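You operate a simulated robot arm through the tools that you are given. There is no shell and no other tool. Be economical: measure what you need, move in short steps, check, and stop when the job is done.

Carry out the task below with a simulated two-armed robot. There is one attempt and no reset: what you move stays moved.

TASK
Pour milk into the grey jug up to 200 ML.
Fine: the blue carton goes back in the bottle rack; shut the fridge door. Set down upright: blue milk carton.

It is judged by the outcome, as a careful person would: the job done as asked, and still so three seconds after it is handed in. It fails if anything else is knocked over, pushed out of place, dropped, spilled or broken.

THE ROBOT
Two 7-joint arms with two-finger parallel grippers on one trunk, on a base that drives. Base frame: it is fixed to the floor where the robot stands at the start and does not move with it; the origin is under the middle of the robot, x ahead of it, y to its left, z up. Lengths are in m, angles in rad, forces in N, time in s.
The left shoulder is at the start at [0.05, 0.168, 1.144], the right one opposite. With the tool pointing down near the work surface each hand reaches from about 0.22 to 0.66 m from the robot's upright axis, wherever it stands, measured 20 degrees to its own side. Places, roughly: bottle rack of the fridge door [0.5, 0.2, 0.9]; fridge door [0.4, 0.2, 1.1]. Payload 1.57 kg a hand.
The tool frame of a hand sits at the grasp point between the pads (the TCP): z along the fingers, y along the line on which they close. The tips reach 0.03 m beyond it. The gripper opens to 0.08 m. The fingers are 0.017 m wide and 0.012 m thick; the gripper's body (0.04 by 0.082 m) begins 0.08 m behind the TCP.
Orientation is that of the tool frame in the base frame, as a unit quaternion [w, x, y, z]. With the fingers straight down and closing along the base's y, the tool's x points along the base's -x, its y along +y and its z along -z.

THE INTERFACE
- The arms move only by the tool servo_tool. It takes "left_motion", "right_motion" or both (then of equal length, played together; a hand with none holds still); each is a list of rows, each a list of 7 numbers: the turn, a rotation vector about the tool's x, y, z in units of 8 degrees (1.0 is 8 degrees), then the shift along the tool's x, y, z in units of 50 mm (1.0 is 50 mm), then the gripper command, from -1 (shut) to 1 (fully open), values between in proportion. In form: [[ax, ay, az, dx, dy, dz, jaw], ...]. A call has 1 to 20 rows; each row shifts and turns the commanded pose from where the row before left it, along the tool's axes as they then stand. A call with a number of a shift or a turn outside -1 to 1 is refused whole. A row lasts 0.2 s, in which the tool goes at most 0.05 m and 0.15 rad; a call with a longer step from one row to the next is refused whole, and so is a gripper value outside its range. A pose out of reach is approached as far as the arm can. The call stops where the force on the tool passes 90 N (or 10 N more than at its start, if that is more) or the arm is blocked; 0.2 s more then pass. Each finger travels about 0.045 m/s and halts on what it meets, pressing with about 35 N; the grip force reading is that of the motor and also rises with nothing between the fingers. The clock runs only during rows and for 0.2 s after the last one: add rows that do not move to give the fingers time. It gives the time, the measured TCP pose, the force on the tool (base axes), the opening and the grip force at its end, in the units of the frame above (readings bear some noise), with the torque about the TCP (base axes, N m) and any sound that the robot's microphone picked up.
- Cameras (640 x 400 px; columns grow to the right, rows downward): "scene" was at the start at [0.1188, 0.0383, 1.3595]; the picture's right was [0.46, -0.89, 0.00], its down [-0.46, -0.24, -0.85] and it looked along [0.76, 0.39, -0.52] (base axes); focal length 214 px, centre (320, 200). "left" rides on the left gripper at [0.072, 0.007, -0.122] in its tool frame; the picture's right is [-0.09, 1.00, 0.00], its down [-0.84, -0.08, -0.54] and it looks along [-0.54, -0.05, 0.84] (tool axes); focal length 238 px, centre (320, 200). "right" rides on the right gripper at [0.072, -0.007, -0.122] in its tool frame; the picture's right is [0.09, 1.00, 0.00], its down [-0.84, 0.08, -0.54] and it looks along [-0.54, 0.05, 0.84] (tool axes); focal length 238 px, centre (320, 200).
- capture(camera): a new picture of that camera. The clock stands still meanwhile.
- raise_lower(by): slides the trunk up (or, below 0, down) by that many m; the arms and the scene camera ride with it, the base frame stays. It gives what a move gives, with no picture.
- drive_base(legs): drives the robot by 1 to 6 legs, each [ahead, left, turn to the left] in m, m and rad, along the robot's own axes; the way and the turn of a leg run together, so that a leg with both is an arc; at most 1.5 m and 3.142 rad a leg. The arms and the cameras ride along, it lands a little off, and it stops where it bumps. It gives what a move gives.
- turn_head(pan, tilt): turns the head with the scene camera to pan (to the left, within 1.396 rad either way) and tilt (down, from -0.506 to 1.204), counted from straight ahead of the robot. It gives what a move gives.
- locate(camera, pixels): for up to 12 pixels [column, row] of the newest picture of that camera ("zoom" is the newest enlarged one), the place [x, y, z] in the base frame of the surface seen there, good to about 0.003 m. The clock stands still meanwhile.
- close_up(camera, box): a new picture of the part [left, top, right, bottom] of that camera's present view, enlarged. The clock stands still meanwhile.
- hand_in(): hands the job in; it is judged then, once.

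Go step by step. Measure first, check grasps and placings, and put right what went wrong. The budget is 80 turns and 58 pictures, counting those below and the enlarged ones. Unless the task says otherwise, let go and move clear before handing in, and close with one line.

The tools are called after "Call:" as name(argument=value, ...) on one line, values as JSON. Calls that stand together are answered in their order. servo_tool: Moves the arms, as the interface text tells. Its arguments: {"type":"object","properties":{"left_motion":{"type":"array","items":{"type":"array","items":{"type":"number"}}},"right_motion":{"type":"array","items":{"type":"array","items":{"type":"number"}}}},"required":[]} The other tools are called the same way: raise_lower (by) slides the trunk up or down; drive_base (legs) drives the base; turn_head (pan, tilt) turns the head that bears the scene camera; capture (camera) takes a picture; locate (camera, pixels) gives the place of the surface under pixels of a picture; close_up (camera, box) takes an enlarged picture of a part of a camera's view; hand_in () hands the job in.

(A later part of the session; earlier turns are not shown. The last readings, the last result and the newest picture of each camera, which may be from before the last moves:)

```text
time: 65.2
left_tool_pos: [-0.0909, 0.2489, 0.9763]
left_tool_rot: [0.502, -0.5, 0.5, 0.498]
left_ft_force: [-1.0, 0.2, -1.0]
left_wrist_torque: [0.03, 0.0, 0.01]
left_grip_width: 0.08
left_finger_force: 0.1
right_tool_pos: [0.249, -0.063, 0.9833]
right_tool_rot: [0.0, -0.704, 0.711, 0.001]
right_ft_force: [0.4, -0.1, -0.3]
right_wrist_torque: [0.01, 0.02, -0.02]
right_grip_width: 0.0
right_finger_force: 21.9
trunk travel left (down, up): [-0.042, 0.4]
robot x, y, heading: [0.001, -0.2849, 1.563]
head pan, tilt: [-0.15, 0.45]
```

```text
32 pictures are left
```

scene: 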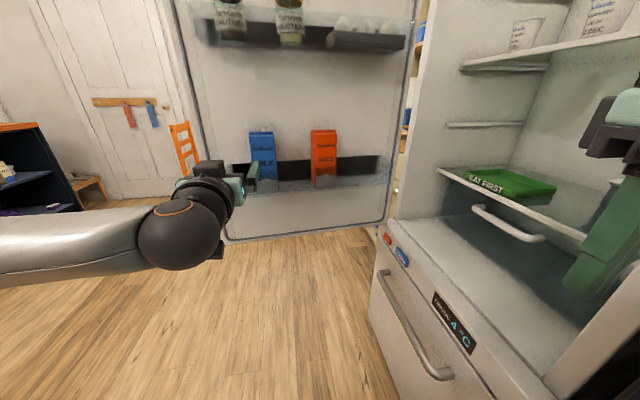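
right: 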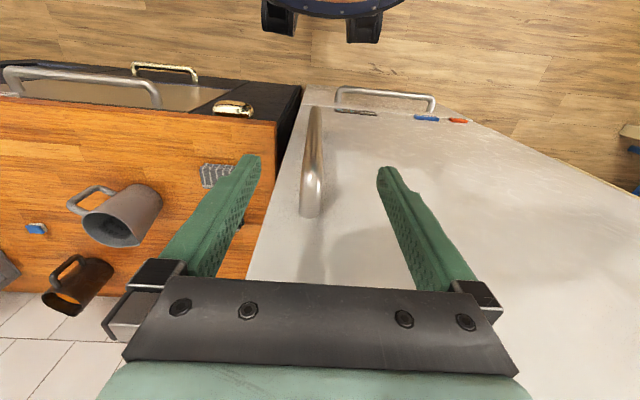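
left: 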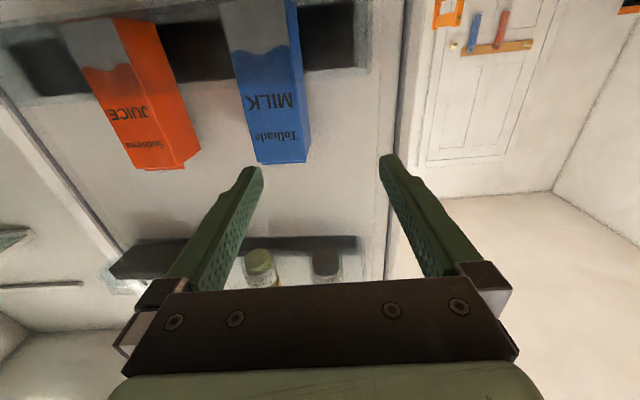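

Measure the carton again from here: front face and edges in the scene and left views.

Call:
locate(camera="left", pixels=[[258, 130], [290, 100], [298, 130], [260, 60], [275, 162], [250, 155], [303, 160]])

Call:
locate(camera="scene", pixels=[[252, 140], [271, 140], [262, 150], [262, 133], [295, 185], [380, 160], [350, 220], [240, 232], [300, 178]])

```text
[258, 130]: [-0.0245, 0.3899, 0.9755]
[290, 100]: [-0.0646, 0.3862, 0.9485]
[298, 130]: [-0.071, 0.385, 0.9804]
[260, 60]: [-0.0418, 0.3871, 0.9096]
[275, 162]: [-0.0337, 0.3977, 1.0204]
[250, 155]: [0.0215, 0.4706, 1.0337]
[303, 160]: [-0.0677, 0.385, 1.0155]
```

```text
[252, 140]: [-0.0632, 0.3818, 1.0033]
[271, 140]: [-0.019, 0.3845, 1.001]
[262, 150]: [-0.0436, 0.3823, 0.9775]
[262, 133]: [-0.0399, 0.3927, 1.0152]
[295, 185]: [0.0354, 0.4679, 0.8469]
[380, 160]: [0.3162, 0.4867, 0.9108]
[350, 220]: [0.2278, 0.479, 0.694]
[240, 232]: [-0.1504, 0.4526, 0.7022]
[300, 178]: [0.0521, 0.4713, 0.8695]
```

The carton is turned about 4° with the door and centred near (-0.044, 0.417). Before closing in I'll check the right arm's clearance to the counter.

Call:
turn_head(pan=-1.2, tilt=0.8)

Call:
capture(camera="scene")

```text
time: 66.5
left_tool_pos: [-0.0917, 0.249, 0.9762]
left_tool_rot: [0.502, -0.499, 0.5, 0.498]
left_ft_force: [-0.2, 0.0, -1.3]
left_wrist_torque: [0.01, -0.01, -0.01]
left_grip_width: 0.0798
left_finger_force: 0.0
right_tool_pos: [0.2499, -0.0633, 0.9842]
right_tool_rot: [0.0, -0.704, 0.71, 0.001]
right_ft_force: [0.1, 0.2, -0.3]
right_wrist_torque: [-0.01, 0.0, -0.03]
right_grip_width: 0.0
right_finger_force: 21.4
trunk travel left (down, up): [-0.042, 0.4]
robot x, y, heading: [-0.0024, -0.2837, 1.564]
head pan, tilt: [-1.201, 0.799]
```

```text
31 pictures are left
```

scene: 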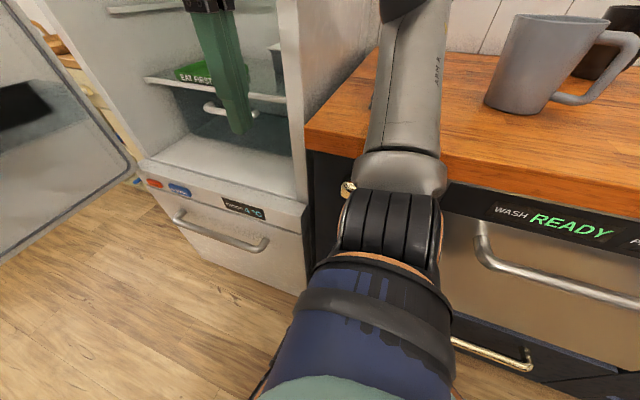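

I'll measure the right arm's nearness to the counter.

Call:
locate(camera="scene", pixels=[[390, 215], [405, 165], [400, 100], [410, 40], [435, 200], [430, 100], [350, 185], [310, 150], [445, 150]])

```text
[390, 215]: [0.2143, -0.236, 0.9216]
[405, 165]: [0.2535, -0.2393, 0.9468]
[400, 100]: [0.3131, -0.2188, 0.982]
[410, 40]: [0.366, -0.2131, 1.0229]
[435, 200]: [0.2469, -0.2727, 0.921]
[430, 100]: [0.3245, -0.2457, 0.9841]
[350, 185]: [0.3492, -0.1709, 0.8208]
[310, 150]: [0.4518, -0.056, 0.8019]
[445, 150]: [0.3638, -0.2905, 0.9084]
```

The right elbow would come close to the fridge side if I drove closer like this. Instead I'll turn the robot 15° right while turning the left tool left, which keeps the elbow away; first I'll test the tool turn.

Call:
servo_tool(left_motion=[[-0.81, 0, 0, 0, 0, -0.2, 1], [-0.81, 0, 0, 0, 0, -0.2, 1], [-0.81, 0, 0, 0, 0, -0.2, 1], [0, 0, 0, 0, 0, 0, 1]])

```text
time: 67.5
left_tool_pos: [-0.1355, 0.2167, 0.9626]
left_tool_rot: [-0.443, 0.551, -0.443, -0.551]
left_ft_force: [-0.5, 0.5, 0.0]
left_wrist_torque: [-0.02, 0.01, 0.04]
left_grip_width: 0.0802
left_finger_force: 0.1
left hand out of reach, approached as far as the arm can: row 1, 2, 3
right_tool_pos: [0.2488, -0.0632, 0.9831]
right_tool_rot: [0.0, -0.704, 0.71, 0.001]
right_ft_force: [1.1, -0.3, -0.3]
right_wrist_torque: [0.01, 0.03, 0.01]
right_grip_width: 0.0
right_finger_force: 21.6
trunk travel left (down, up): [-0.042, 0.4]
robot x, y, heading: [0.002, -0.2879, 1.563]
head pan, tilt: [-1.201, 0.799]
```

It turned to about 102° with drift; a bit more leftward placement should allow the rest. I'll turn the last degrees while shifting left.

Call:
servo_tool(left_motion=[[0, 0, 0, -0.2, 0.7, 0, 1], [-0.4, 0, 0, 0, 0.5, 0, 1], [-0.45, 0, 0, 0, 0, 0, 1], [0, 0, 0, 0, 0, 0, 1]])

```text
time: 68.5
left_tool_pos: [-0.1949, 0.2047, 0.9745]
left_tool_rot: [-0.41, 0.577, -0.409, -0.576]
left_ft_force: [0.3, 0.3, 0.0]
left_wrist_torque: [0.0, 0.02, -0.02]
left_grip_width: 0.0798
left_finger_force: 0.1
right_tool_pos: [0.2489, -0.0635, 0.9834]
right_tool_rot: [-0.001, -0.704, 0.71, 0.002]
right_ft_force: [-0.4, 0.3, 0.1]
right_wrist_torque: [-0.04, -0.02, 0.0]
right_grip_width: 0.0
right_finger_force: 21.5
trunk travel left (down, up): [-0.042, 0.4]
robot x, y, heading: [0.0, -0.2841, 1.562]
head pan, tilt: [-1.201, 0.799]
```

The left tool now points 19.5° left of the robot heading. I'll bring the right hand inward and up to tuck its elbow, then turn the base and look.

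Call:
servo_tool(right_motion=[[0, 0, 0, -0.3, 0.7, -0.5, -1], [0, 0, 0, -0.3, 0.7, -0.5, -1], [0, 0, 0, -0.3, 0.7, -0.5, -1], [0, 0, 0, -0.3, 0.7, -0.5, -1], [0, 0, 0, 0, 0, -0.5, -1]])

Call:
drive_base(legs=[[0, 0, -0.265]])

Call:
turn_head(pan=-0.8, tilt=0.5)

Call:
capture(camera="scene")

```text
time: 69.7
left_tool_pos: [-0.1951, 0.2033, 0.9741]
left_tool_rot: [-0.41, 0.577, -0.409, -0.576]
left_ft_force: [-1.0, 1.6, 0.4]
left_wrist_torque: [0.03, -0.03, 0.02]
left_grip_width: 0.0798
left_finger_force: 0.2
right_tool_pos: [0.1099, -0.0011, 1.0863]
right_tool_rot: [0.0, -0.704, 0.71, 0.003]
right_ft_force: [0.3, -0.1, -0.4]
right_wrist_torque: [-0.02, 0.0, -0.01]
right_grip_width: 0.0001
right_finger_force: 20.7
right hand out of reach, approached as far as the arm can: row 5
trunk travel left (down, up): [-0.042, 0.4]
robot x, y, heading: [-0.0017, -0.2891, 1.563]
head pan, tilt: [-1.201, 0.799]
```

```text
time: 71.0
left_tool_pos: [-0.0584, 0.2378, 0.9739]
left_tool_rot: [-0.483, 0.518, -0.482, -0.516]
left_ft_force: [-0.2, 0.5, 0.7]
left_wrist_torque: [0.0, 0.02, 0.01]
left_grip_width: 0.0799
left_finger_force: 0.0
right_tool_pos: [0.1819, -0.0418, 1.0853]
right_tool_rot: [0.0, -0.603, 0.797, 0.004]
right_ft_force: [0.2, -0.3, -0.6]
right_wrist_torque: [0.01, -0.02, 0.01]
right_grip_width: 0.0
right_finger_force: 21.3
trunk travel left (down, up): [-0.042, 0.4]
robot x, y, heading: [0.003, -0.2879, 1.296]
head pan, tilt: [-1.201, 0.799]
```

```text
time: 71.9
left_tool_pos: [-0.058, 0.2372, 0.9735]
left_tool_rot: [-0.482, 0.518, -0.482, -0.517]
left_ft_force: [-0.8, 0.1, -0.3]
left_wrist_torque: [-0.01, -0.01, 0.0]
left_grip_width: 0.08
left_finger_force: 0.0
right_tool_pos: [0.1819, -0.0417, 1.0858]
right_tool_rot: [0.0, -0.603, 0.798, 0.004]
right_ft_force: [-0.8, -0.3, -0.5]
right_wrist_torque: [-0.01, 0.05, 0.02]
right_grip_width: 0.0
right_finger_force: 21.6
trunk travel left (down, up): [-0.042, 0.4]
robot x, y, heading: [0.0004, -0.287, 1.295]
head pan, tilt: [-0.799, 0.499]
```

```text
30 pictures are left
```

scene: 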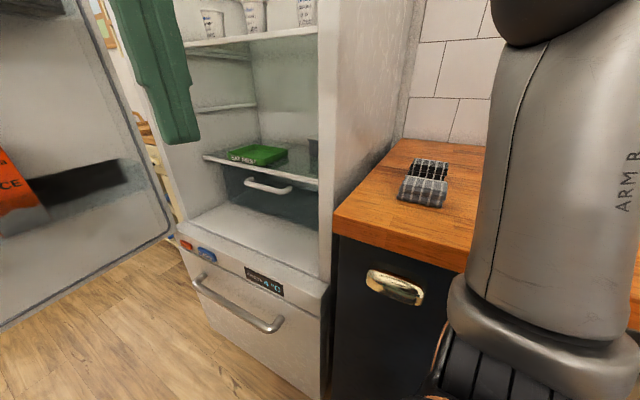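

I'll measure where that elbow is and check the hand-to-carton alignment with the left camera.

Call:
locate(camera="scene", pixels=[[510, 20], [560, 35], [505, 120], [480, 250], [550, 10], [620, 30]])

Call:
capture(camera="left")

```text
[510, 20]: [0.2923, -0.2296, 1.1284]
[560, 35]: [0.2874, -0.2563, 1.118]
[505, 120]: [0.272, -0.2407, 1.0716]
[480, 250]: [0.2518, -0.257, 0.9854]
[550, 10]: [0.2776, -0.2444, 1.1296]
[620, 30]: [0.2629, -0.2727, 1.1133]
```

```text
29 pictures are left
```

left: 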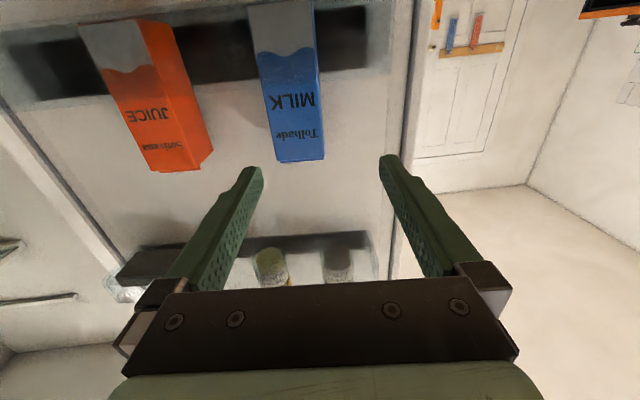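

The right elbow is clear now (x<0.34). The tool heading (94°) matches the carton; I need 26 mm to the right and 0.17 m forward, stopping 6 cm short first.

Call:
drive_base(legs=[[0.009, -0.0245, 0], [0.106, 0.0385, 0]])

Call:
capture(camera="left")

```text
time: 73.6
left_tool_pos: [-0.0407, 0.3512, 0.9729]
left_tool_rot: [-0.482, 0.518, -0.482, -0.517]
left_ft_force: [-0.6, 0.7, 0.6]
left_wrist_torque: [0.0, -0.01, 0.0]
left_grip_width: 0.0801
left_finger_force: 0.1
right_tool_pos: [0.1982, 0.0723, 1.086]
right_tool_rot: [-0.001, -0.603, 0.797, 0.003]
right_ft_force: [0.0, 0.5, 0.2]
right_wrist_torque: [-0.03, 0.03, -0.03]
right_grip_width: 0.0
right_finger_force: 21.3
trunk travel left (down, up): [-0.042, 0.4]
robot x, y, heading: [0.0142, -0.1716, 1.297]
head pan, tilt: [-0.799, 0.499]
```

```text
28 pictures are left
```

left: 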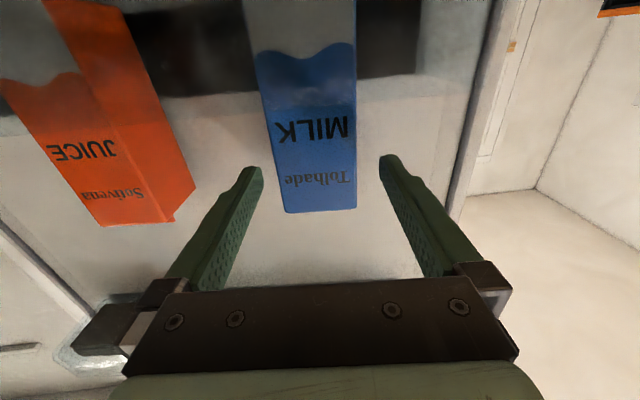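

The carton lies centred between the fingers (columns 275–355). I'll advance 60 mm and close.

Call:
servo_tool(left_motion=[[0, 0, 0, 0, 0, 0.4, 1], [0, 0, 0, 0, 0, 0.4, 1], [0, 0, 0, 0, 0, 0.4, 1], [0, 0, 0, 0, 0, 0, 1], [0, 0, 0, 0, 0, 0, -1], [0, 0, 0, 0, 0, 0, -1], [0, 0, 0, 0, 0, 0, -1]])

Call:
capture(camera="left")

```text
time: 75.2
left_tool_pos: [-0.0451, 0.4103, 0.9738]
left_tool_rot: [-0.484, 0.517, -0.481, -0.517]
left_ft_force: [2.8, 1.0, 3.1]
left_wrist_torque: [0.11, -0.07, -0.03]
left_grip_width: 0.0601
left_finger_force: 29.7
right_tool_pos: [0.1986, 0.0728, 1.0865]
right_tool_rot: [0.0, -0.604, 0.797, 0.003]
right_ft_force: [0.1, -0.9, 0.4]
right_wrist_torque: [0.07, -0.02, -0.03]
right_grip_width: 0.0
right_finger_force: 21.1
trunk travel left (down, up): [-0.042, 0.4]
robot x, y, heading: [0.0173, -0.1721, 1.297]
head pan, tilt: [-0.799, 0.499]
```

```text
27 pictures are left
```

left: 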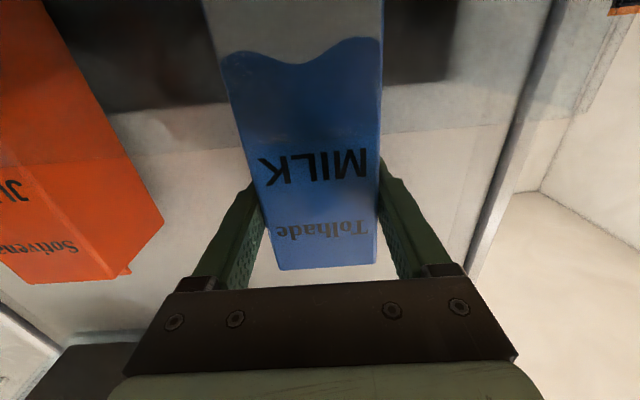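

Gripped at 60 mm. I'll find the rack's front wall top, seen as the line near row 140, and the upper rack's underside before lifting.

Call:
locate(camera="left", pixels=[[190, 140], [190, 150], [450, 115], [450, 125], [70, 350], [90, 370], [300, 60], [300, 250]])

Call:
turn_head(pan=0.2, tilt=0.3)

Call:
capture(camera="scene")

```text
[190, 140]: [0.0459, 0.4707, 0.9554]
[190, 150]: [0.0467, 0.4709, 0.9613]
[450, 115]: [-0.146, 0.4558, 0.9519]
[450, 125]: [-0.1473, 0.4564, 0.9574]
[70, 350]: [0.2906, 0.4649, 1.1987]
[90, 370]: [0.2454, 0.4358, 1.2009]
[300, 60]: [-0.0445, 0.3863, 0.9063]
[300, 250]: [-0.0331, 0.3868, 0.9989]
```

```text
time: 76.4
left_tool_pos: [-0.0449, 0.4105, 0.9739]
left_tool_rot: [-0.483, 0.517, -0.482, -0.517]
left_ft_force: [3.8, 1.0, 4.3]
left_wrist_torque: [0.11, -0.08, -0.05]
left_grip_width: 0.0597
left_finger_force: 35.4
right_tool_pos: [0.1993, 0.0713, 1.0863]
right_tool_rot: [0.0, -0.604, 0.797, 0.004]
right_ft_force: [0.2, 0.4, -0.5]
right_wrist_torque: [-0.01, 0.0, -0.02]
right_grip_width: 0.0001
right_finger_force: 21.5
trunk travel left (down, up): [-0.042, 0.4]
robot x, y, heading: [0.0165, -0.1713, 1.295]
head pan, tilt: [0.201, 0.3]
```

```text
26 pictures are left
```

scene: 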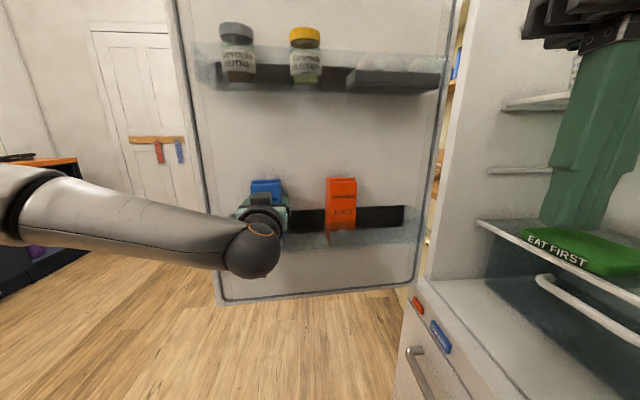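

The upper rack is at z≈1.20 and the wall top at about 0.93, so a 0.095 m lift clears both. I'll lift, then withdraw straight out.

Call:
raise_lower(by=0.095)

Call:
capture(camera="scene")

```text
time: 77.7
left_tool_pos: [-0.0457, 0.411, 1.0688]
left_tool_rot: [-0.482, 0.518, -0.482, -0.516]
left_ft_force: [-0.3, 0.6, -3.6]
left_wrist_torque: [-0.05, 0.0, 0.01]
left_grip_width: 0.0599
left_finger_force: 35.1
right_tool_pos: [0.1991, 0.0728, 1.1818]
right_tool_rot: [-0.001, -0.603, 0.798, 0.004]
right_ft_force: [0.7, 0.0, -0.8]
right_wrist_torque: [0.01, -0.02, -0.03]
right_grip_width: 0.0001
right_finger_force: 21.2
trunk travel left (down, up): [-0.137, 0.305]
robot x, y, heading: [0.0147, -0.1748, 1.292]
head pan, tilt: [0.201, 0.3]
```

```text
25 pictures are left
```

scene: 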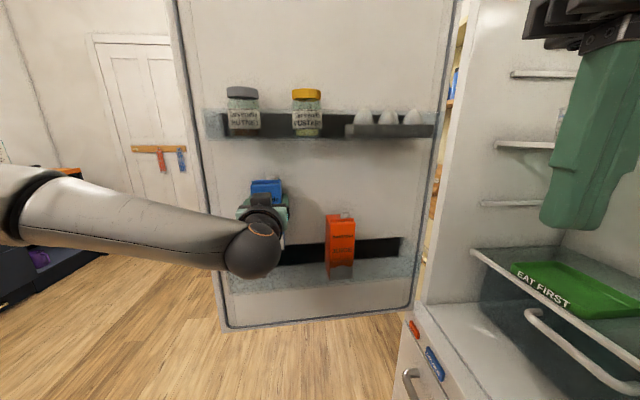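

The carton is lifted clear (about 0.4 kg). I'll withdraw straight back, move away from the counter, and turn to face it.

Call:
drive_base(legs=[[-0.19, -0.068, 0], [-0.095, 0.337, 0], [0, 0, -1.29], [0, -0.125, 0]])

Call:
raise_lower(by=0.07)

Call:
turn_head(pan=0.1, tilt=0.5)

Call:
capture(camera="scene")

```text
time: 87.0
left_tool_pos: [0.2267, -0.2802, 1.0679]
left_tool_rot: [0.696, -0.122, 0.697, 0.121]
left_ft_force: [0.1, 0.1, -2.9]
left_wrist_torque: [0.0, 0.03, -0.05]
left_grip_width: 0.0595
left_finger_force: 35.0
right_tool_pos: [-0.0315, -0.6074, 1.1814]
right_tool_rot: [0.002, -0.001, 1.0, 0.002]
right_ft_force: [0.3, -0.5, 0.1]
right_wrist_torque: [0.04, -0.01, -0.03]
right_grip_width: 0.0
right_finger_force: 21.4
trunk travel left (down, up): [-0.137, 0.305]
robot x, y, heading: [-0.3181, -0.502, 0.002]
head pan, tilt: [0.201, 0.3]
```

```text
time: 88.1
left_tool_pos: [0.2258, -0.279, 1.1387]
left_tool_rot: [0.696, -0.122, 0.697, 0.122]
left_ft_force: [-0.7, 0.0, -3.9]
left_wrist_torque: [-0.02, -0.01, -0.03]
left_grip_width: 0.0599
left_finger_force: 35.1
right_tool_pos: [-0.0324, -0.6067, 1.2506]
right_tool_rot: [0.001, -0.003, 1.0, 0.002]
right_ft_force: [-0.1, 0.7, 0.0]
right_wrist_torque: [0.0, 0.04, 0.02]
right_grip_width: 0.0
right_finger_force: 21.5
trunk travel left (down, up): [-0.207, 0.235]
robot x, y, heading: [-0.317, -0.4984, 0.003]
head pan, tilt: [0.201, 0.3]
```

```text
time: 88.8
left_tool_pos: [0.2262, -0.2797, 1.1389]
left_tool_rot: [0.696, -0.124, 0.697, 0.122]
left_ft_force: [-0.5, -0.2, -2.2]
left_wrist_torque: [-0.01, 0.04, 0.0]
left_grip_width: 0.0598
left_finger_force: 35.7
right_tool_pos: [-0.0344, -0.6071, 1.2506]
right_tool_rot: [0.002, -0.002, 1.0, 0.003]
right_ft_force: [-0.1, -0.5, -0.2]
right_wrist_torque: [0.0, 0.01, 0.0]
right_grip_width: 0.0002
right_finger_force: 21.3
trunk travel left (down, up): [-0.207, 0.235]
robot x, y, heading: [-0.3169, -0.4987, -0.002]
head pan, tilt: [0.099, 0.499]
```

```text
24 pictures are left
```

scene: 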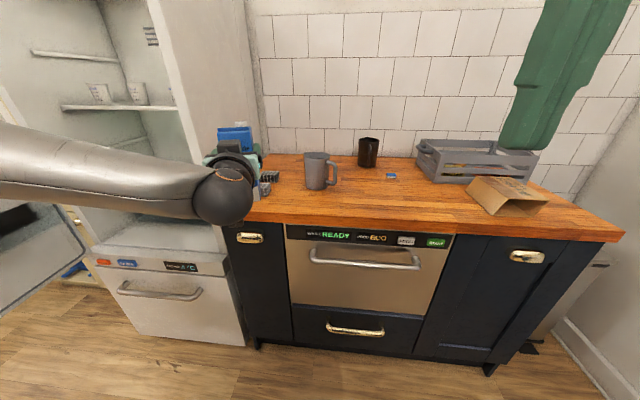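

Now I'll turn the left tool about 40° right (to point toward the jug) and yaw the right hand left so its camera can look into the jug.

Call:
servo_tool(left_motion=[[0.8, 0, 0, 0, 0, 0, -1], [0.8, 0, 0, 0, 0, 0, -1], [0.8, 0, 0, 0, 0, 0, -1], [0.8, 0, 0, 0, 0, 0, -1], [0.8, 0, 0, 0, 0, 0, -1], [0.8, 0, 0, 0, 0, 0, -1], [0, 0, 0, 0, 0, 0, -1]], right_motion=[[0, 0, -0.85, 0, 0, 0, -1], [0, 0, -0.85, 0, 0, 0, -1], [0, 0, -0.85, 0, 0, 0, -1], [0, 0, -0.85, 0, 0, 0, -1], [0, 0, -0.85, 0, 0, 0, -1], [0, 0, -0.85, 0, 0, 0, -1], [0, 0, 0, 0, 0, 0, -1]])

Call:
drive_base(legs=[[0.2, 0, 0]])

Call:
turn_head(pan=0.1, tilt=0.7)

Call:
capture(camera="scene")

Call:
capture(camera="right")

```text
time: 90.4
left_tool_pos: [0.2265, -0.2795, 1.138]
left_tool_rot: [0.698, 0.113, 0.698, -0.114]
left_ft_force: [-0.1, 0.3, -3.3]
left_wrist_torque: [0.02, -0.01, 0.03]
left_grip_width: 0.0598
left_finger_force: 35.2
right_tool_pos: [-0.032, -0.6068, 1.2502]
right_tool_rot: [0.003, -0.352, 0.936, 0.001]
right_ft_force: [0.3, -0.2, 0.3]
right_wrist_torque: [-0.01, 0.0, 0.01]
right_grip_width: 0.0001
right_finger_force: 21.7
trunk travel left (down, up): [-0.207, 0.235]
robot x, y, heading: [-0.3143, -0.5009, 0.003]
head pan, tilt: [0.099, 0.499]
```

```text
time: 92.0
left_tool_pos: [0.4274, -0.2785, 1.1387]
left_tool_rot: [0.698, 0.114, 0.698, -0.115]
left_ft_force: [-0.2, 0.0, -3.6]
left_wrist_torque: [0.02, 0.01, 0.0]
left_grip_width: 0.0597
left_finger_force: 34.8
right_tool_pos: [0.1689, -0.607, 1.2496]
right_tool_rot: [0.002, -0.349, 0.937, 0.001]
right_ft_force: [-0.3, -0.9, 0.5]
right_wrist_torque: [0.02, 0.0, -0.01]
right_grip_width: 0.0001
right_finger_force: 21.3
trunk travel left (down, up): [-0.207, 0.235]
robot x, y, heading: [-0.1155, -0.5014, 0.001]
head pan, tilt: [0.099, 0.499]
```

```text
time: 92.7
left_tool_pos: [0.4281, -0.2789, 1.1375]
left_tool_rot: [0.698, 0.113, 0.698, -0.114]
left_ft_force: [1.0, 0.1, -3.6]
left_wrist_torque: [0.0, 0.01, 0.01]
left_grip_width: 0.0601
left_finger_force: 35.3
right_tool_pos: [0.1681, -0.6073, 1.2509]
right_tool_rot: [0.003, -0.35, 0.937, 0.003]
right_ft_force: [0.0, 1.1, 0.3]
right_wrist_torque: [-0.02, 0.01, 0.01]
right_grip_width: 0.0
right_finger_force: 21.3
trunk travel left (down, up): [-0.207, 0.235]
robot x, y, heading: [-0.1192, -0.4977, 0.003]
head pan, tilt: [0.099, 0.7]
```

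```text
23 pictures are left
```

scene: 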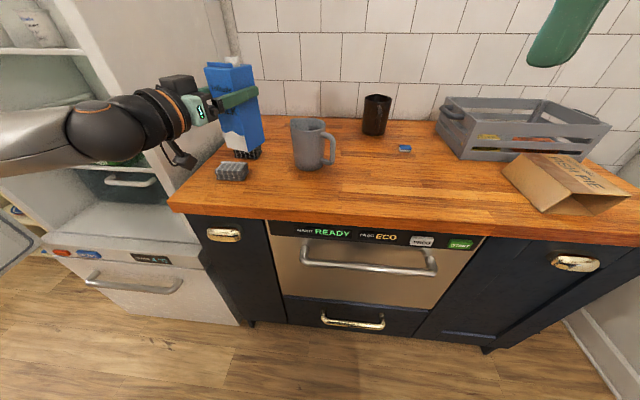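

```text
22 pictures are left
```

right: 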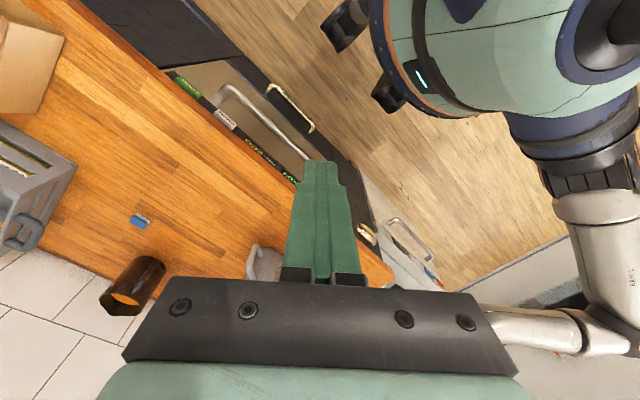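

The scene view sees the jug well at (310,140). I'll enlarge jug and carton and measure rim and spout.

Call:
close_up(camera="scene", box=[190, 40, 350, 190])

Call:
locate(camera="scene", pixels=[[291, 121], [325, 124], [307, 117], [306, 131], [312, 123], [307, 165], [232, 61], [232, 66], [208, 68], [249, 68], [260, 90]])

```text
2.67 times, centred on (270, 115) of scene
```

zoom: 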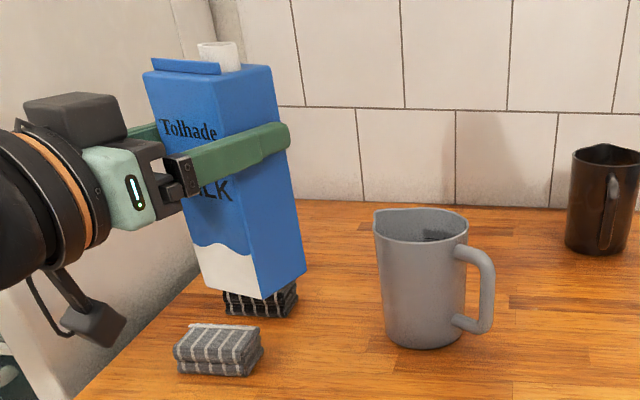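

```text
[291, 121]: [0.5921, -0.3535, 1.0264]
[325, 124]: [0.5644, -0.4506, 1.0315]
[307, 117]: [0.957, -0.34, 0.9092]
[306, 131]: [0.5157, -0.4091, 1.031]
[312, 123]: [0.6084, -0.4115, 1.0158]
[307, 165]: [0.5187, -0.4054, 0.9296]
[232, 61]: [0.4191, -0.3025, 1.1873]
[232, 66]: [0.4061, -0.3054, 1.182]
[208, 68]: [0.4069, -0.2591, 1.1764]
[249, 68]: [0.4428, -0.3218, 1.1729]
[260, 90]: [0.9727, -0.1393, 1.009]
```

I'll pin down the spout's position more exactly.

Call:
locate(camera="zoom", pixels=[[203, 50], [218, 52], [236, 50], [218, 66], [146, 74], [220, 74], [272, 70], [215, 42]])

```text
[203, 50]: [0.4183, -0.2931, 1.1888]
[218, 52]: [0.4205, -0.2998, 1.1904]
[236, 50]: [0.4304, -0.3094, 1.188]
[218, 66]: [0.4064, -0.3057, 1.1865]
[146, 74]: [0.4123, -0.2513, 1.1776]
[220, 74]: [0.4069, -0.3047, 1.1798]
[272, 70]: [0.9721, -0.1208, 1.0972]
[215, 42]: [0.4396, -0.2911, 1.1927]
```

The spout tip is about 55 mm above the TCP and 15 mm to its right; the jug centre is (0.563,-0.407) with rim z≈1.03. I'll pre-tilt the carton 48° here (well short of pouring), then move over the jug.

Call:
servo_tool(left_motion=[[0, 0.8, 0, 0, 0, 0, -1], [0, 0.8, 0, 0, 0, 0, -1], [0, 0.8, 0, 0, 0, 0, -1], [0, 0.8, 0, 0, 0, 0, -1], [0, 0.8, 0, 0, 0, 0, -1], [0, 0.8, 0, 0, 0, 0, -1], [0, 0.7, 0, 0, 0, 0, -1], [0, 0, 0, 0, 0, 0, -1]])

Call:
drive_base(legs=[[0, -0.094, 0], [0.081, 0, 0]])

Call:
close_up(camera="scene", box=[200, 0, 440, 150])

```text
time: 94.5
left_tool_pos: [0.4278, -0.2758, 1.1392]
left_tool_rot: [0.41, 0.141, 0.899, -0.062]
left_ft_force: [0.1, 0.5, -3.0]
left_wrist_torque: [-0.03, -0.07, -0.01]
left_grip_width: 0.0596
left_finger_force: 34.7
left hand out of reach, approached as far as the arm can: row 4
right_tool_pos: [0.1693, -0.6072, 1.2508]
right_tool_rot: [0.003, -0.35, 0.937, 0.002]
right_ft_force: [-0.4, 0.6, 0.6]
right_wrist_torque: [-0.04, 0.02, 0.01]
right_grip_width: 0.0001
right_finger_force: 21.2
trunk travel left (down, up): [-0.207, 0.235]
robot x, y, heading: [-0.1199, -0.4977, 0.001]
head pan, tilt: [0.099, 0.7]
```

```text
time: 96.7
left_tool_pos: [0.5122, -0.3709, 1.1383]
left_tool_rot: [0.41, 0.14, 0.899, -0.062]
left_ft_force: [0.4, 0.4, -3.1]
left_wrist_torque: [-0.02, -0.04, -0.05]
left_grip_width: 0.0596
left_finger_force: 34.5
right_tool_pos: [0.2513, -0.7011, 1.2505]
right_tool_rot: [0.002, -0.349, 0.937, 0.001]
right_ft_force: [0.0, 0.5, -0.1]
right_wrist_torque: [0.0, -0.01, 0.03]
right_grip_width: 0.0
right_finger_force: 21.4
trunk travel left (down, up): [-0.207, 0.235]
robot x, y, heading: [-0.0326, -0.5914, 0.002]
head pan, tilt: [0.099, 0.7]
```

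```text
2.67 times, centred on (320, 75) of scene
```

zoom: 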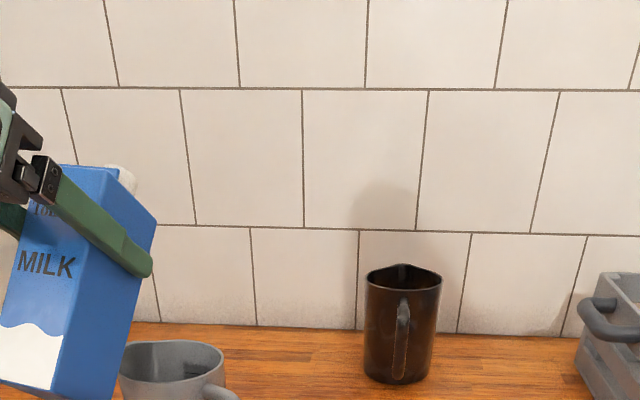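

The tool is pitched 41° and in place at (0.512,-0.371). I'll aim the head at the jug and tilt on to about 73°.

Call:
servo_tool(left_motion=[[0, 0.8, 0, 0, 0, 0, -1], [0, 0.8, 0, 0, 0, 0, -1], [0, 0.8, 0, 0, 0, 0, -1], [0, 0.8, 0, 0, 0, 0, -1], [0, 0.8, 0, 0, 0, 0, -1], [0, 0, 0, 0, 0, 0, -1], [0, 0, 0, 0, 0, 0, -1]])

Call:
turn_head(pan=0.3, tilt=0.75)

Call:
close_up(camera="scene", box=[240, 100, 400, 200])

```text
time: 98.3
left_tool_pos: [0.5106, -0.3511, 1.1357]
left_tool_rot: [0.173, 0.151, 0.973, -0.025]
left_ft_force: [0.0, -0.2, -3.6]
left_wrist_torque: [-0.03, -0.09, 0.01]
left_grip_width: 0.0599
left_finger_force: 35.0
left hand out of reach, approached as far as the arm can: row 5
right_tool_pos: [0.2498, -0.7009, 1.2504]
right_tool_rot: [0.003, -0.348, 0.938, 0.002]
right_ft_force: [-0.6, 0.1, -0.6]
right_wrist_torque: [-0.01, 0.03, 0.01]
right_grip_width: 0.0001
right_finger_force: 21.3
trunk travel left (down, up): [-0.207, 0.235]
robot x, y, heading: [-0.0372, -0.5915, 0.004]
head pan, tilt: [0.099, 0.7]
```

```text
time: 99.0
left_tool_pos: [0.5088, -0.3537, 1.1347]
left_tool_rot: [0.175, 0.151, 0.973, -0.026]
left_ft_force: [1.3, -0.6, -3.0]
left_wrist_torque: [-0.06, -0.11, 0.0]
left_grip_width: 0.0594
left_finger_force: 34.8
right_tool_pos: [0.2503, -0.7021, 1.25]
right_tool_rot: [0.003, -0.349, 0.937, 0.003]
right_ft_force: [0.1, -0.3, -0.2]
right_wrist_torque: [-0.01, -0.01, 0.02]
right_grip_width: 0.0
right_finger_force: 21.2
trunk travel left (down, up): [-0.207, 0.235]
robot x, y, heading: [-0.0386, -0.5865, 0.001]
head pan, tilt: [0.3, 0.75]
```

```text
4.00 times, centred on (320, 150) of scene
```

zoom: 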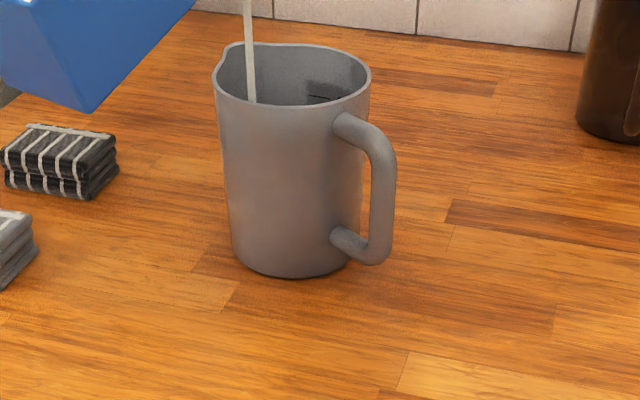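

Milk is already flowing into the jug's left part at (250,100). I'll shift right 2 cm with the base to centre the stream and watch.

Call:
drive_base(legs=[[0, -0.02, 0]])

Call:
close_up(camera="scene", box=[240, 100, 400, 200])

```text
time: 99.9
left_tool_pos: [0.5099, -0.3732, 1.1347]
left_tool_rot: [0.175, 0.151, 0.973, -0.025]
left_ft_force: [0.1, -0.8, -3.6]
left_wrist_torque: [-0.02, -0.08, 0.01]
left_grip_width: 0.0597
left_finger_force: 35.3
right_tool_pos: [0.2493, -0.7211, 1.2512]
right_tool_rot: [0.003, -0.349, 0.937, 0.002]
right_ft_force: [0.7, -1.0, -0.1]
right_wrist_torque: [-0.01, -0.02, -0.03]
right_grip_width: 0.0001
right_finger_force: 21.4
trunk travel left (down, up): [-0.207, 0.235]
robot x, y, heading: [-0.0359, -0.6102, 0.003]
head pan, tilt: [0.3, 0.75]
```

```text
4.00 times, centred on (320, 150) of scene
```

zoom: 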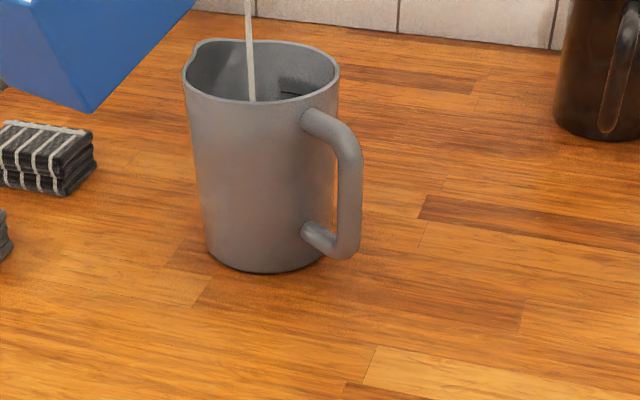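

The stream is now well inside the jug. I'll tilt the carton back to stop the flow while bringing the right camera where it can look into the jug.

Call:
servo_tool(left_motion=[[0, -0.9, 0, 0, 0, 0, -1], [0, -0.9, 0, 0, 0, 0, -1], [0, -0.6, 0, 0, 0, 0, -1], [0, 0, 0, 0, 0, 0, -1], [0, 0, 0, 0, 0, 0, -1], [0, 0, 0, 0, 0, 0, -1], [0, 0, 0, 0, 0, 0, -1], [0, 0, 0, 0, 0, 0, -1], [0, 0, 0, 0, 0, 0, -1]], right_motion=[[0, 0, 0, -0.85, 0, 0, -1], [0, 0, 0, -0.85, 0, 0, -1], [0, 0, 0, -0.85, 0, 0, -1], [0, 0, 0, -0.85, 0, 0, -1], [0, 0, 0.85, 0, 0, 0, -1], [0, 0, 0.85, 0, 0, 0, -1], [0, 0, 0.85, 0, 0, 0, -1], [0, 0, 0.85, 0, 0, 0, -1], [0, 0, 0.85, 0, 0, 0, -1]])

Call:
capture(camera="right")

```text
time: 101.9
left_tool_pos: [0.5098, -0.3728, 1.1356]
left_tool_rot: [0.334, 0.145, 0.93, -0.05]
left_ft_force: [0.3, -0.2, -3.1]
left_wrist_torque: [-0.02, -0.06, 0.0]
left_grip_width: 0.0597
left_finger_force: 34.6
right_tool_pos: [0.3531, -0.6134, 1.2072]
right_tool_rot: [0.002, -0.059, 0.998, 0.002]
right_ft_force: [1.0, 0.4, 0.6]
right_wrist_torque: [0.0, 0.0, 0.05]
right_grip_width: 0.0
right_finger_force: 20.9
right hand out of reach, approached as far as the arm can: row 1, 2, 3, 4
trunk travel left (down, up): [-0.207, 0.235]
robot x, y, heading: [-0.0364, -0.6123, 0.001]
head pan, tilt: [0.3, 0.75]
```

```text
17 pictures are left
```

right: 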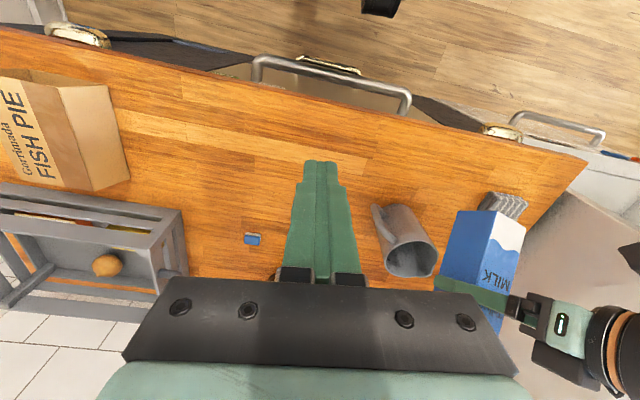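

The jug's mouth is visible at (410,258) in the right view. I'll enlarge it.

Call:
close_up(camera="right", box=[375, 230, 445, 280])

```text
8.00 times, centred on (410, 255) of right
```

zoom: 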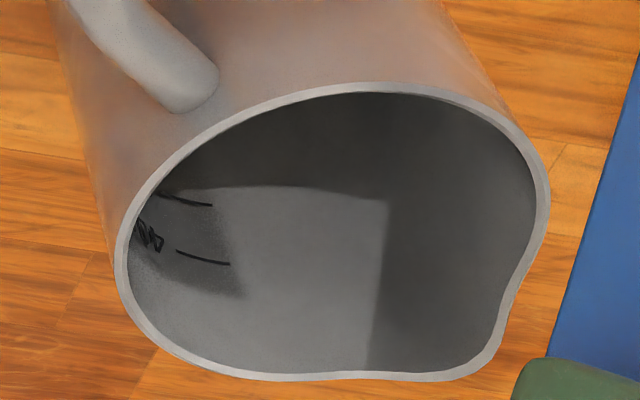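

The view shows two marks but is too shallow to see the milk. I'll move the right camera closer over the jug.

Call:
servo_tool(right_motion=[[0, 0, 0, -0.67, 0.52, 0, -1], [0, 0, 0, -0.67, 0.52, 0, -1], [0, 0, 0, 0, 0, 0, -1]])

Call:
close_up(camera="right", box=[350, 150, 450, 220])

```text
time: 102.7
left_tool_pos: [0.5105, -0.3733, 1.1361]
left_tool_rot: [0.334, 0.145, 0.93, -0.051]
left_ft_force: [-0.6, -0.1, -3.3]
left_wrist_torque: [-0.04, -0.07, 0.01]
left_grip_width: 0.0598
left_finger_force: 35.1
right_tool_pos: [0.3802, -0.5937, 1.1947]
right_tool_rot: [0.003, -0.054, 0.998, 0.01]
right_ft_force: [-0.4, -0.4, 0.0]
right_wrist_torque: [-0.01, -0.02, 0.01]
right_grip_width: 0.0
right_finger_force: 21.5
right hand out of reach, approached as far as the arm can: row 1, 2
trunk travel left (down, up): [-0.207, 0.235]
robot x, y, heading: [-0.0365, -0.6141, 0.004]
head pan, tilt: [0.3, 0.75]
```

```text
5.71 times, centred on (400, 185) of right
```

zoom: 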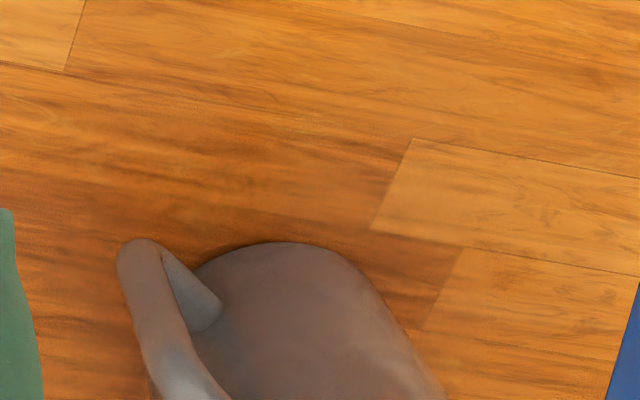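

The right arm is at its height limit for that reach. I'll raise the trunk 0.15 m for inspection (flow is stopped) and look again.

Call:
raise_lower(by=0.15)

Call:
close_up(camera="right", box=[335, 140, 445, 225])

```text
time: 104.5
left_tool_pos: [0.5108, -0.3719, 1.2855]
left_tool_rot: [0.334, 0.144, 0.93, -0.051]
left_ft_force: [-0.5, 0.6, -4.4]
left_wrist_torque: [0.0, -0.08, -0.01]
left_grip_width: 0.0596
left_finger_force: 34.9
right_tool_pos: [0.3804, -0.5934, 1.3464]
right_tool_rot: [0.003, -0.054, 0.998, 0.009]
right_ft_force: [0.7, 0.2, 0.4]
right_wrist_torque: [0.0, 0.03, -0.02]
right_grip_width: 0.0
right_finger_force: 21.9
trunk travel left (down, up): [-0.357, 0.085]
robot x, y, heading: [-0.0349, -0.6122, 0.0]
head pan, tilt: [0.3, 0.75]
```

```text
4.71 times, centred on (390, 182) of right
```

zoom: 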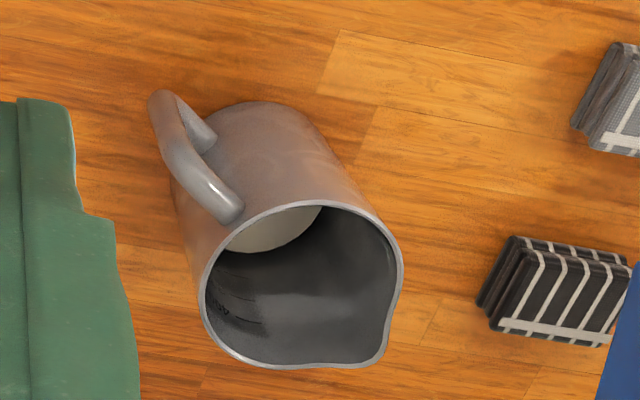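

The milk surface (pale, at (270,230)) and the marks at (235,300) are visible. I'll enlarge more and measure heights.

Call:
close_up(camera="right", box=[362, 180, 412, 222])

Call:
locate(camera="zoom", pixels=[[250, 160], [330, 130], [300, 200], [400, 250], [200, 300], [300, 350], [150, 240], [180, 200], [230, 215]])

```text
9.52 times, centred on (387, 201) of right
```

zoom: 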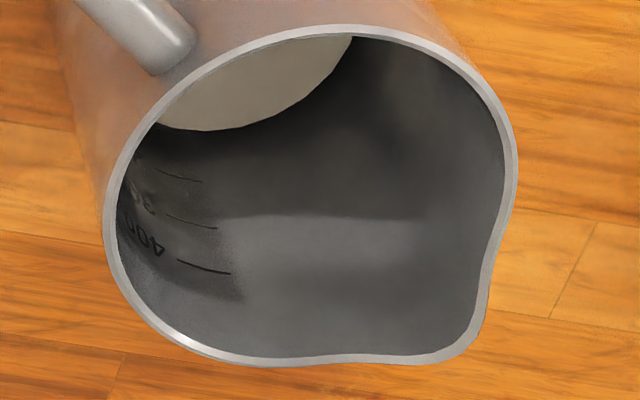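

```text
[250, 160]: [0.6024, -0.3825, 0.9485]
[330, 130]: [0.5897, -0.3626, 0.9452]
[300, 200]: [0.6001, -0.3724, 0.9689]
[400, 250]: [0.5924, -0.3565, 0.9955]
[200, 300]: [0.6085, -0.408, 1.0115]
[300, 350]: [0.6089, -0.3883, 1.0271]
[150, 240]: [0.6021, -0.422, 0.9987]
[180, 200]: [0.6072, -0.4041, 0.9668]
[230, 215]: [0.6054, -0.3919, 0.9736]
```

Marks 400, 300 and 200 are at rows ~268, 222 and 178, and the milk edge at ~131. I'll measure their heights.

Call:
locate(camera="zoom", pixels=[[205, 268], [195, 222], [180, 178], [195, 180], [210, 128], [240, 128], [270, 90], [230, 100], [300, 70], [220, 136]])

```text
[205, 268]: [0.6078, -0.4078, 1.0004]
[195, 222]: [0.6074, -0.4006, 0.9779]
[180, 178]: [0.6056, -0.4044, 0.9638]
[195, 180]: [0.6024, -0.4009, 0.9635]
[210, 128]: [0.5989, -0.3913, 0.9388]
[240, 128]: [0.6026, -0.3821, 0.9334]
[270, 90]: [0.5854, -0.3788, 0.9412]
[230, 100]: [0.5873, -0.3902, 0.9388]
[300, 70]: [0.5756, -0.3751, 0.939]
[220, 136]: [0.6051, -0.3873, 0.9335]
```

The 200 mark is at z≈0.963 and the milk at ≈0.939, so about 85 mL is in. I'll lower again, pour about 2.4 s at the same tilt, tilt back, and inspect.

Call:
raise_lower(by=-0.15)

Call:
servo_tool(left_motion=[[0, 0.9, 0, 0, 0, 0, -1], [0, 0.9, 0, 0, 0, 0, -1], [0, 0.6, 0, 0, 0, 0, -1], [0, 0, 0, 0, 0, 0, -1], [0, 0, 0, 0, 0, 0, -1], [0, 0, 0, 0, 0, 0, -1], [0, 0, 0, 0, 0, 0, -1], [0, 0, 0, 0, 0, 0, -1], [0, 0, 0, 0, 0, 0, -1], [0, 0, 0, 0, 0, 0, -1], [0, 0, 0, 0, 0, 0, -1], [0, 0, 0, 0, 0, 0, -1], [0, 0, 0, 0, 0, 0, -1], [0, -0.9, 0, 0, 0, 0, -1], [0, -0.9, 0, 0, 0, 0, -1], [0, -0.6, 0, 0, 0, 0, -1], [0, 0, 0, 0, 0, 0, -1]])

Call:
raise_lower(by=0.15)

Call:
close_up(camera="right", box=[362, 180, 412, 222])

```text
time: 106.2
left_tool_pos: [0.5104, -0.3724, 1.1347]
left_tool_rot: [0.334, 0.146, 0.93, -0.052]
left_ft_force: [-1.0, -1.0, -3.5]
left_wrist_torque: [-0.02, -0.06, 0.02]
left_grip_width: 0.0597
left_finger_force: 35.0
right_tool_pos: [0.3802, -0.5926, 1.195]
right_tool_rot: [0.002, -0.055, 0.998, 0.01]
right_ft_force: [-0.1, -0.1, -0.9]
right_wrist_torque: [0.0, 0.0, 0.02]
right_grip_width: 0.0
right_finger_force: 21.8
trunk travel left (down, up): [-0.207, 0.235]
robot x, y, heading: [-0.0384, -0.612, -0.006]
head pan, tilt: [0.3, 0.75]
```

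```text
time: 109.8
left_tool_pos: [0.5113, -0.3718, 1.1342]
left_tool_rot: [0.334, 0.144, 0.93, -0.051]
left_ft_force: [0.3, -0.2, -3.8]
left_wrist_torque: [-0.01, -0.07, 0.01]
left_grip_width: 0.0598
left_finger_force: 34.6
right_tool_pos: [0.3792, -0.5939, 1.196]
right_tool_rot: [0.002, -0.056, 0.998, 0.011]
right_ft_force: [-0.5, 0.0, 0.3]
right_wrist_torque: [-0.03, -0.01, 0.04]
right_grip_width: 0.0
right_finger_force: 21.2
trunk travel left (down, up): [-0.207, 0.235]
robot x, y, heading: [-0.0342, -0.6136, -0.002]
head pan, tilt: [0.3, 0.75]
```

```text
time: 111.5
left_tool_pos: [0.5109, -0.3724, 1.2846]
left_tool_rot: [0.333, 0.144, 0.93, -0.05]
left_ft_force: [-0.5, 0.3, -3.4]
left_wrist_torque: [-0.03, -0.11, 0.0]
left_grip_width: 0.0598
left_finger_force: 35.0
right_tool_pos: [0.381, -0.5928, 1.3445]
right_tool_rot: [0.002, -0.055, 0.998, 0.008]
right_ft_force: [0.1, 0.3, 0.2]
right_wrist_torque: [-0.01, -0.02, 0.02]
right_grip_width: 0.0002
right_finger_force: 21.5
trunk travel left (down, up): [-0.357, 0.085]
robot x, y, heading: [-0.0401, -0.6106, -0.001]
head pan, tilt: [0.3, 0.75]
```

```text
9.52 times, centred on (387, 201) of right
```

zoom: 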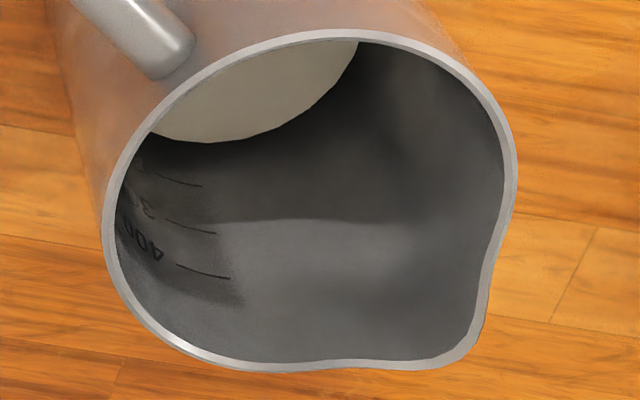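

Only ~15–20 mL was added: the flow tapers off at 70° tilt. I'll lower the carton a little relative to the shoulder for reach, tilt to about 76°, hold 3 s, then inspect.

Call:
raise_lower(by=-0.1)

Call:
servo_tool(left_motion=[[0, 0, 0, 0.57, 0, 0.69, -1], [0, 0, 0, 0.45, 0, 0.55, -1], [0, 0.8, 0, 0, 0, 0, -1], [0, 0.8, 0, 0, 0, 0, -1], [0, 0.8, 0, 0, 0, 0, -1], [0, 0, 0, 0, 0, 0, -1]])

Call:
capture(camera="scene")

```text
time: 112.9
left_tool_pos: [0.5108, -0.3715, 1.1853]
left_tool_rot: [0.335, 0.145, 0.93, -0.051]
left_ft_force: [0.6, -0.4, -4.0]
left_wrist_torque: [-0.03, -0.01, 0.01]
left_grip_width: 0.0597
left_finger_force: 34.8
right_tool_pos: [0.3798, -0.593, 1.2454]
right_tool_rot: [0.002, -0.055, 0.998, 0.008]
right_ft_force: [0.2, 0.5, 0.7]
right_wrist_torque: [0.0, 0.0, -0.03]
right_grip_width: 0.0
right_finger_force: 21.4
trunk travel left (down, up): [-0.257, 0.185]
robot x, y, heading: [-0.036, -0.6129, 0.0]
head pan, tilt: [0.3, 0.75]
```

```text
time: 114.3
left_tool_pos: [0.5104, -0.3715, 1.1049]
left_tool_rot: [0.173, 0.151, 0.973, -0.026]
left_ft_force: [-0.4, -0.3, -3.9]
left_wrist_torque: [-0.01, -0.11, 0.0]
left_grip_width: 0.0598
left_finger_force: 34.6
right_tool_pos: [0.3789, -0.5927, 1.2446]
right_tool_rot: [0.003, -0.056, 0.998, 0.009]
right_ft_force: [-0.2, 0.0, 0.0]
right_wrist_torque: [-0.01, -0.01, -0.02]
right_grip_width: 0.0001
right_finger_force: 21.3
trunk travel left (down, up): [-0.257, 0.185]
robot x, y, heading: [-0.0387, -0.6135, 0.004]
head pan, tilt: [0.3, 0.75]
```

```text
11 pictures are left
```

scene: 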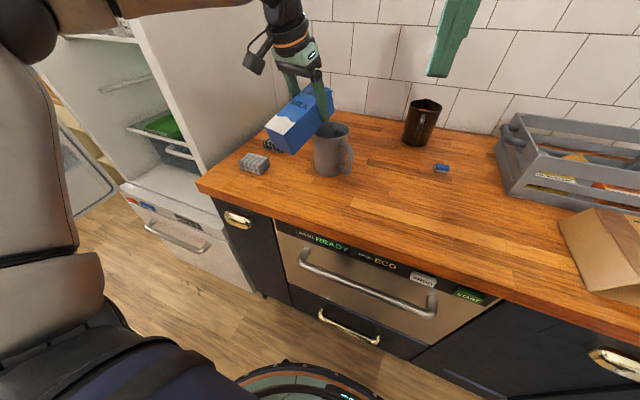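

Pose reached without trouble and the counter is clean. I'll tilt to ~76°, hold about 3 s, tilt back, and inspect from the same height.

Call:
servo_tool(left_motion=[[0, 0.75, 0, 0, 0, 0, -1], [0, 0, 0, 0, 0, 0, -1], [0, 0, 0, 0, 0, 0, -1], [0, 0, 0, 0, 0, 0, -1], [0, 0, 0, 0, 0, 0, -1], [0, 0, 0, 0, 0, 0, -1], [0, 0, 0, 0, 0, 0, -1], [0, 0, 0, 0, 0, 0, -1], [0, 0, 0, 0, 0, 0, -1], [0, 0, 0, 0, 0, 0, -1], [0, 0, 0, 0, 0, 0, -1], [0, 0, 0, 0, 0, 0, -1], [0, 0, 0, 0, 0, 0, -1], [0, 0, 0, 0, 0, 0, -1], [0, -0.9, 0, 0, 0, 0, -1], [0, -0.9, 0, 0, 0, 0, -1], [0, -0.9, 0, 0, 0, 0, -1], [0, -0.45, 0, 0, 0, 0, -1], [0, 0, 0, 0, 0, 0, -1]])

Call:
raise_lower(by=0.1)

Call:
close_up(camera="right", box=[362, 180, 412, 222])

```text
time: 118.3
left_tool_pos: [0.5105, -0.3709, 1.1047]
left_tool_rot: [0.335, 0.144, 0.93, -0.051]
left_ft_force: [0.2, 0.2, -3.9]
left_wrist_torque: [-0.01, -0.06, 0.03]
left_grip_width: 0.06
left_finger_force: 35.4
right_tool_pos: [0.3803, -0.5918, 1.2444]
right_tool_rot: [0.002, -0.056, 0.998, 0.009]
right_ft_force: [-0.4, -0.4, 0.0]
right_wrist_torque: [0.02, 0.03, 0.03]
right_grip_width: 0.0
right_finger_force: 21.3
trunk travel left (down, up): [-0.257, 0.185]
robot x, y, heading: [-0.0368, -0.6107, 0.003]
head pan, tilt: [0.3, 0.75]
```

```text
time: 119.6
left_tool_pos: [0.5115, -0.3722, 1.2038]
left_tool_rot: [0.334, 0.143, 0.93, -0.049]
left_ft_force: [0.1, 0.0, -3.6]
left_wrist_torque: [-0.04, -0.04, 0.01]
left_grip_width: 0.0598
left_finger_force: 34.5
right_tool_pos: [0.3805, -0.5913, 1.3442]
right_tool_rot: [0.002, -0.055, 0.998, 0.009]
right_ft_force: [-0.7, -0.9, -0.1]
right_wrist_torque: [0.02, 0.03, 0.0]
right_grip_width: 0.0001
right_finger_force: 21.3
trunk travel left (down, up): [-0.357, 0.085]
robot x, y, heading: [-0.0365, -0.6126, 0.002]
head pan, tilt: [0.3, 0.75]
```

```text
9.52 times, centred on (387, 201) of right
```

zoom: 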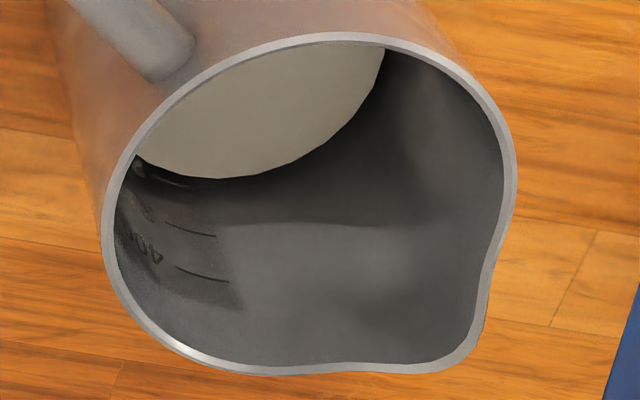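

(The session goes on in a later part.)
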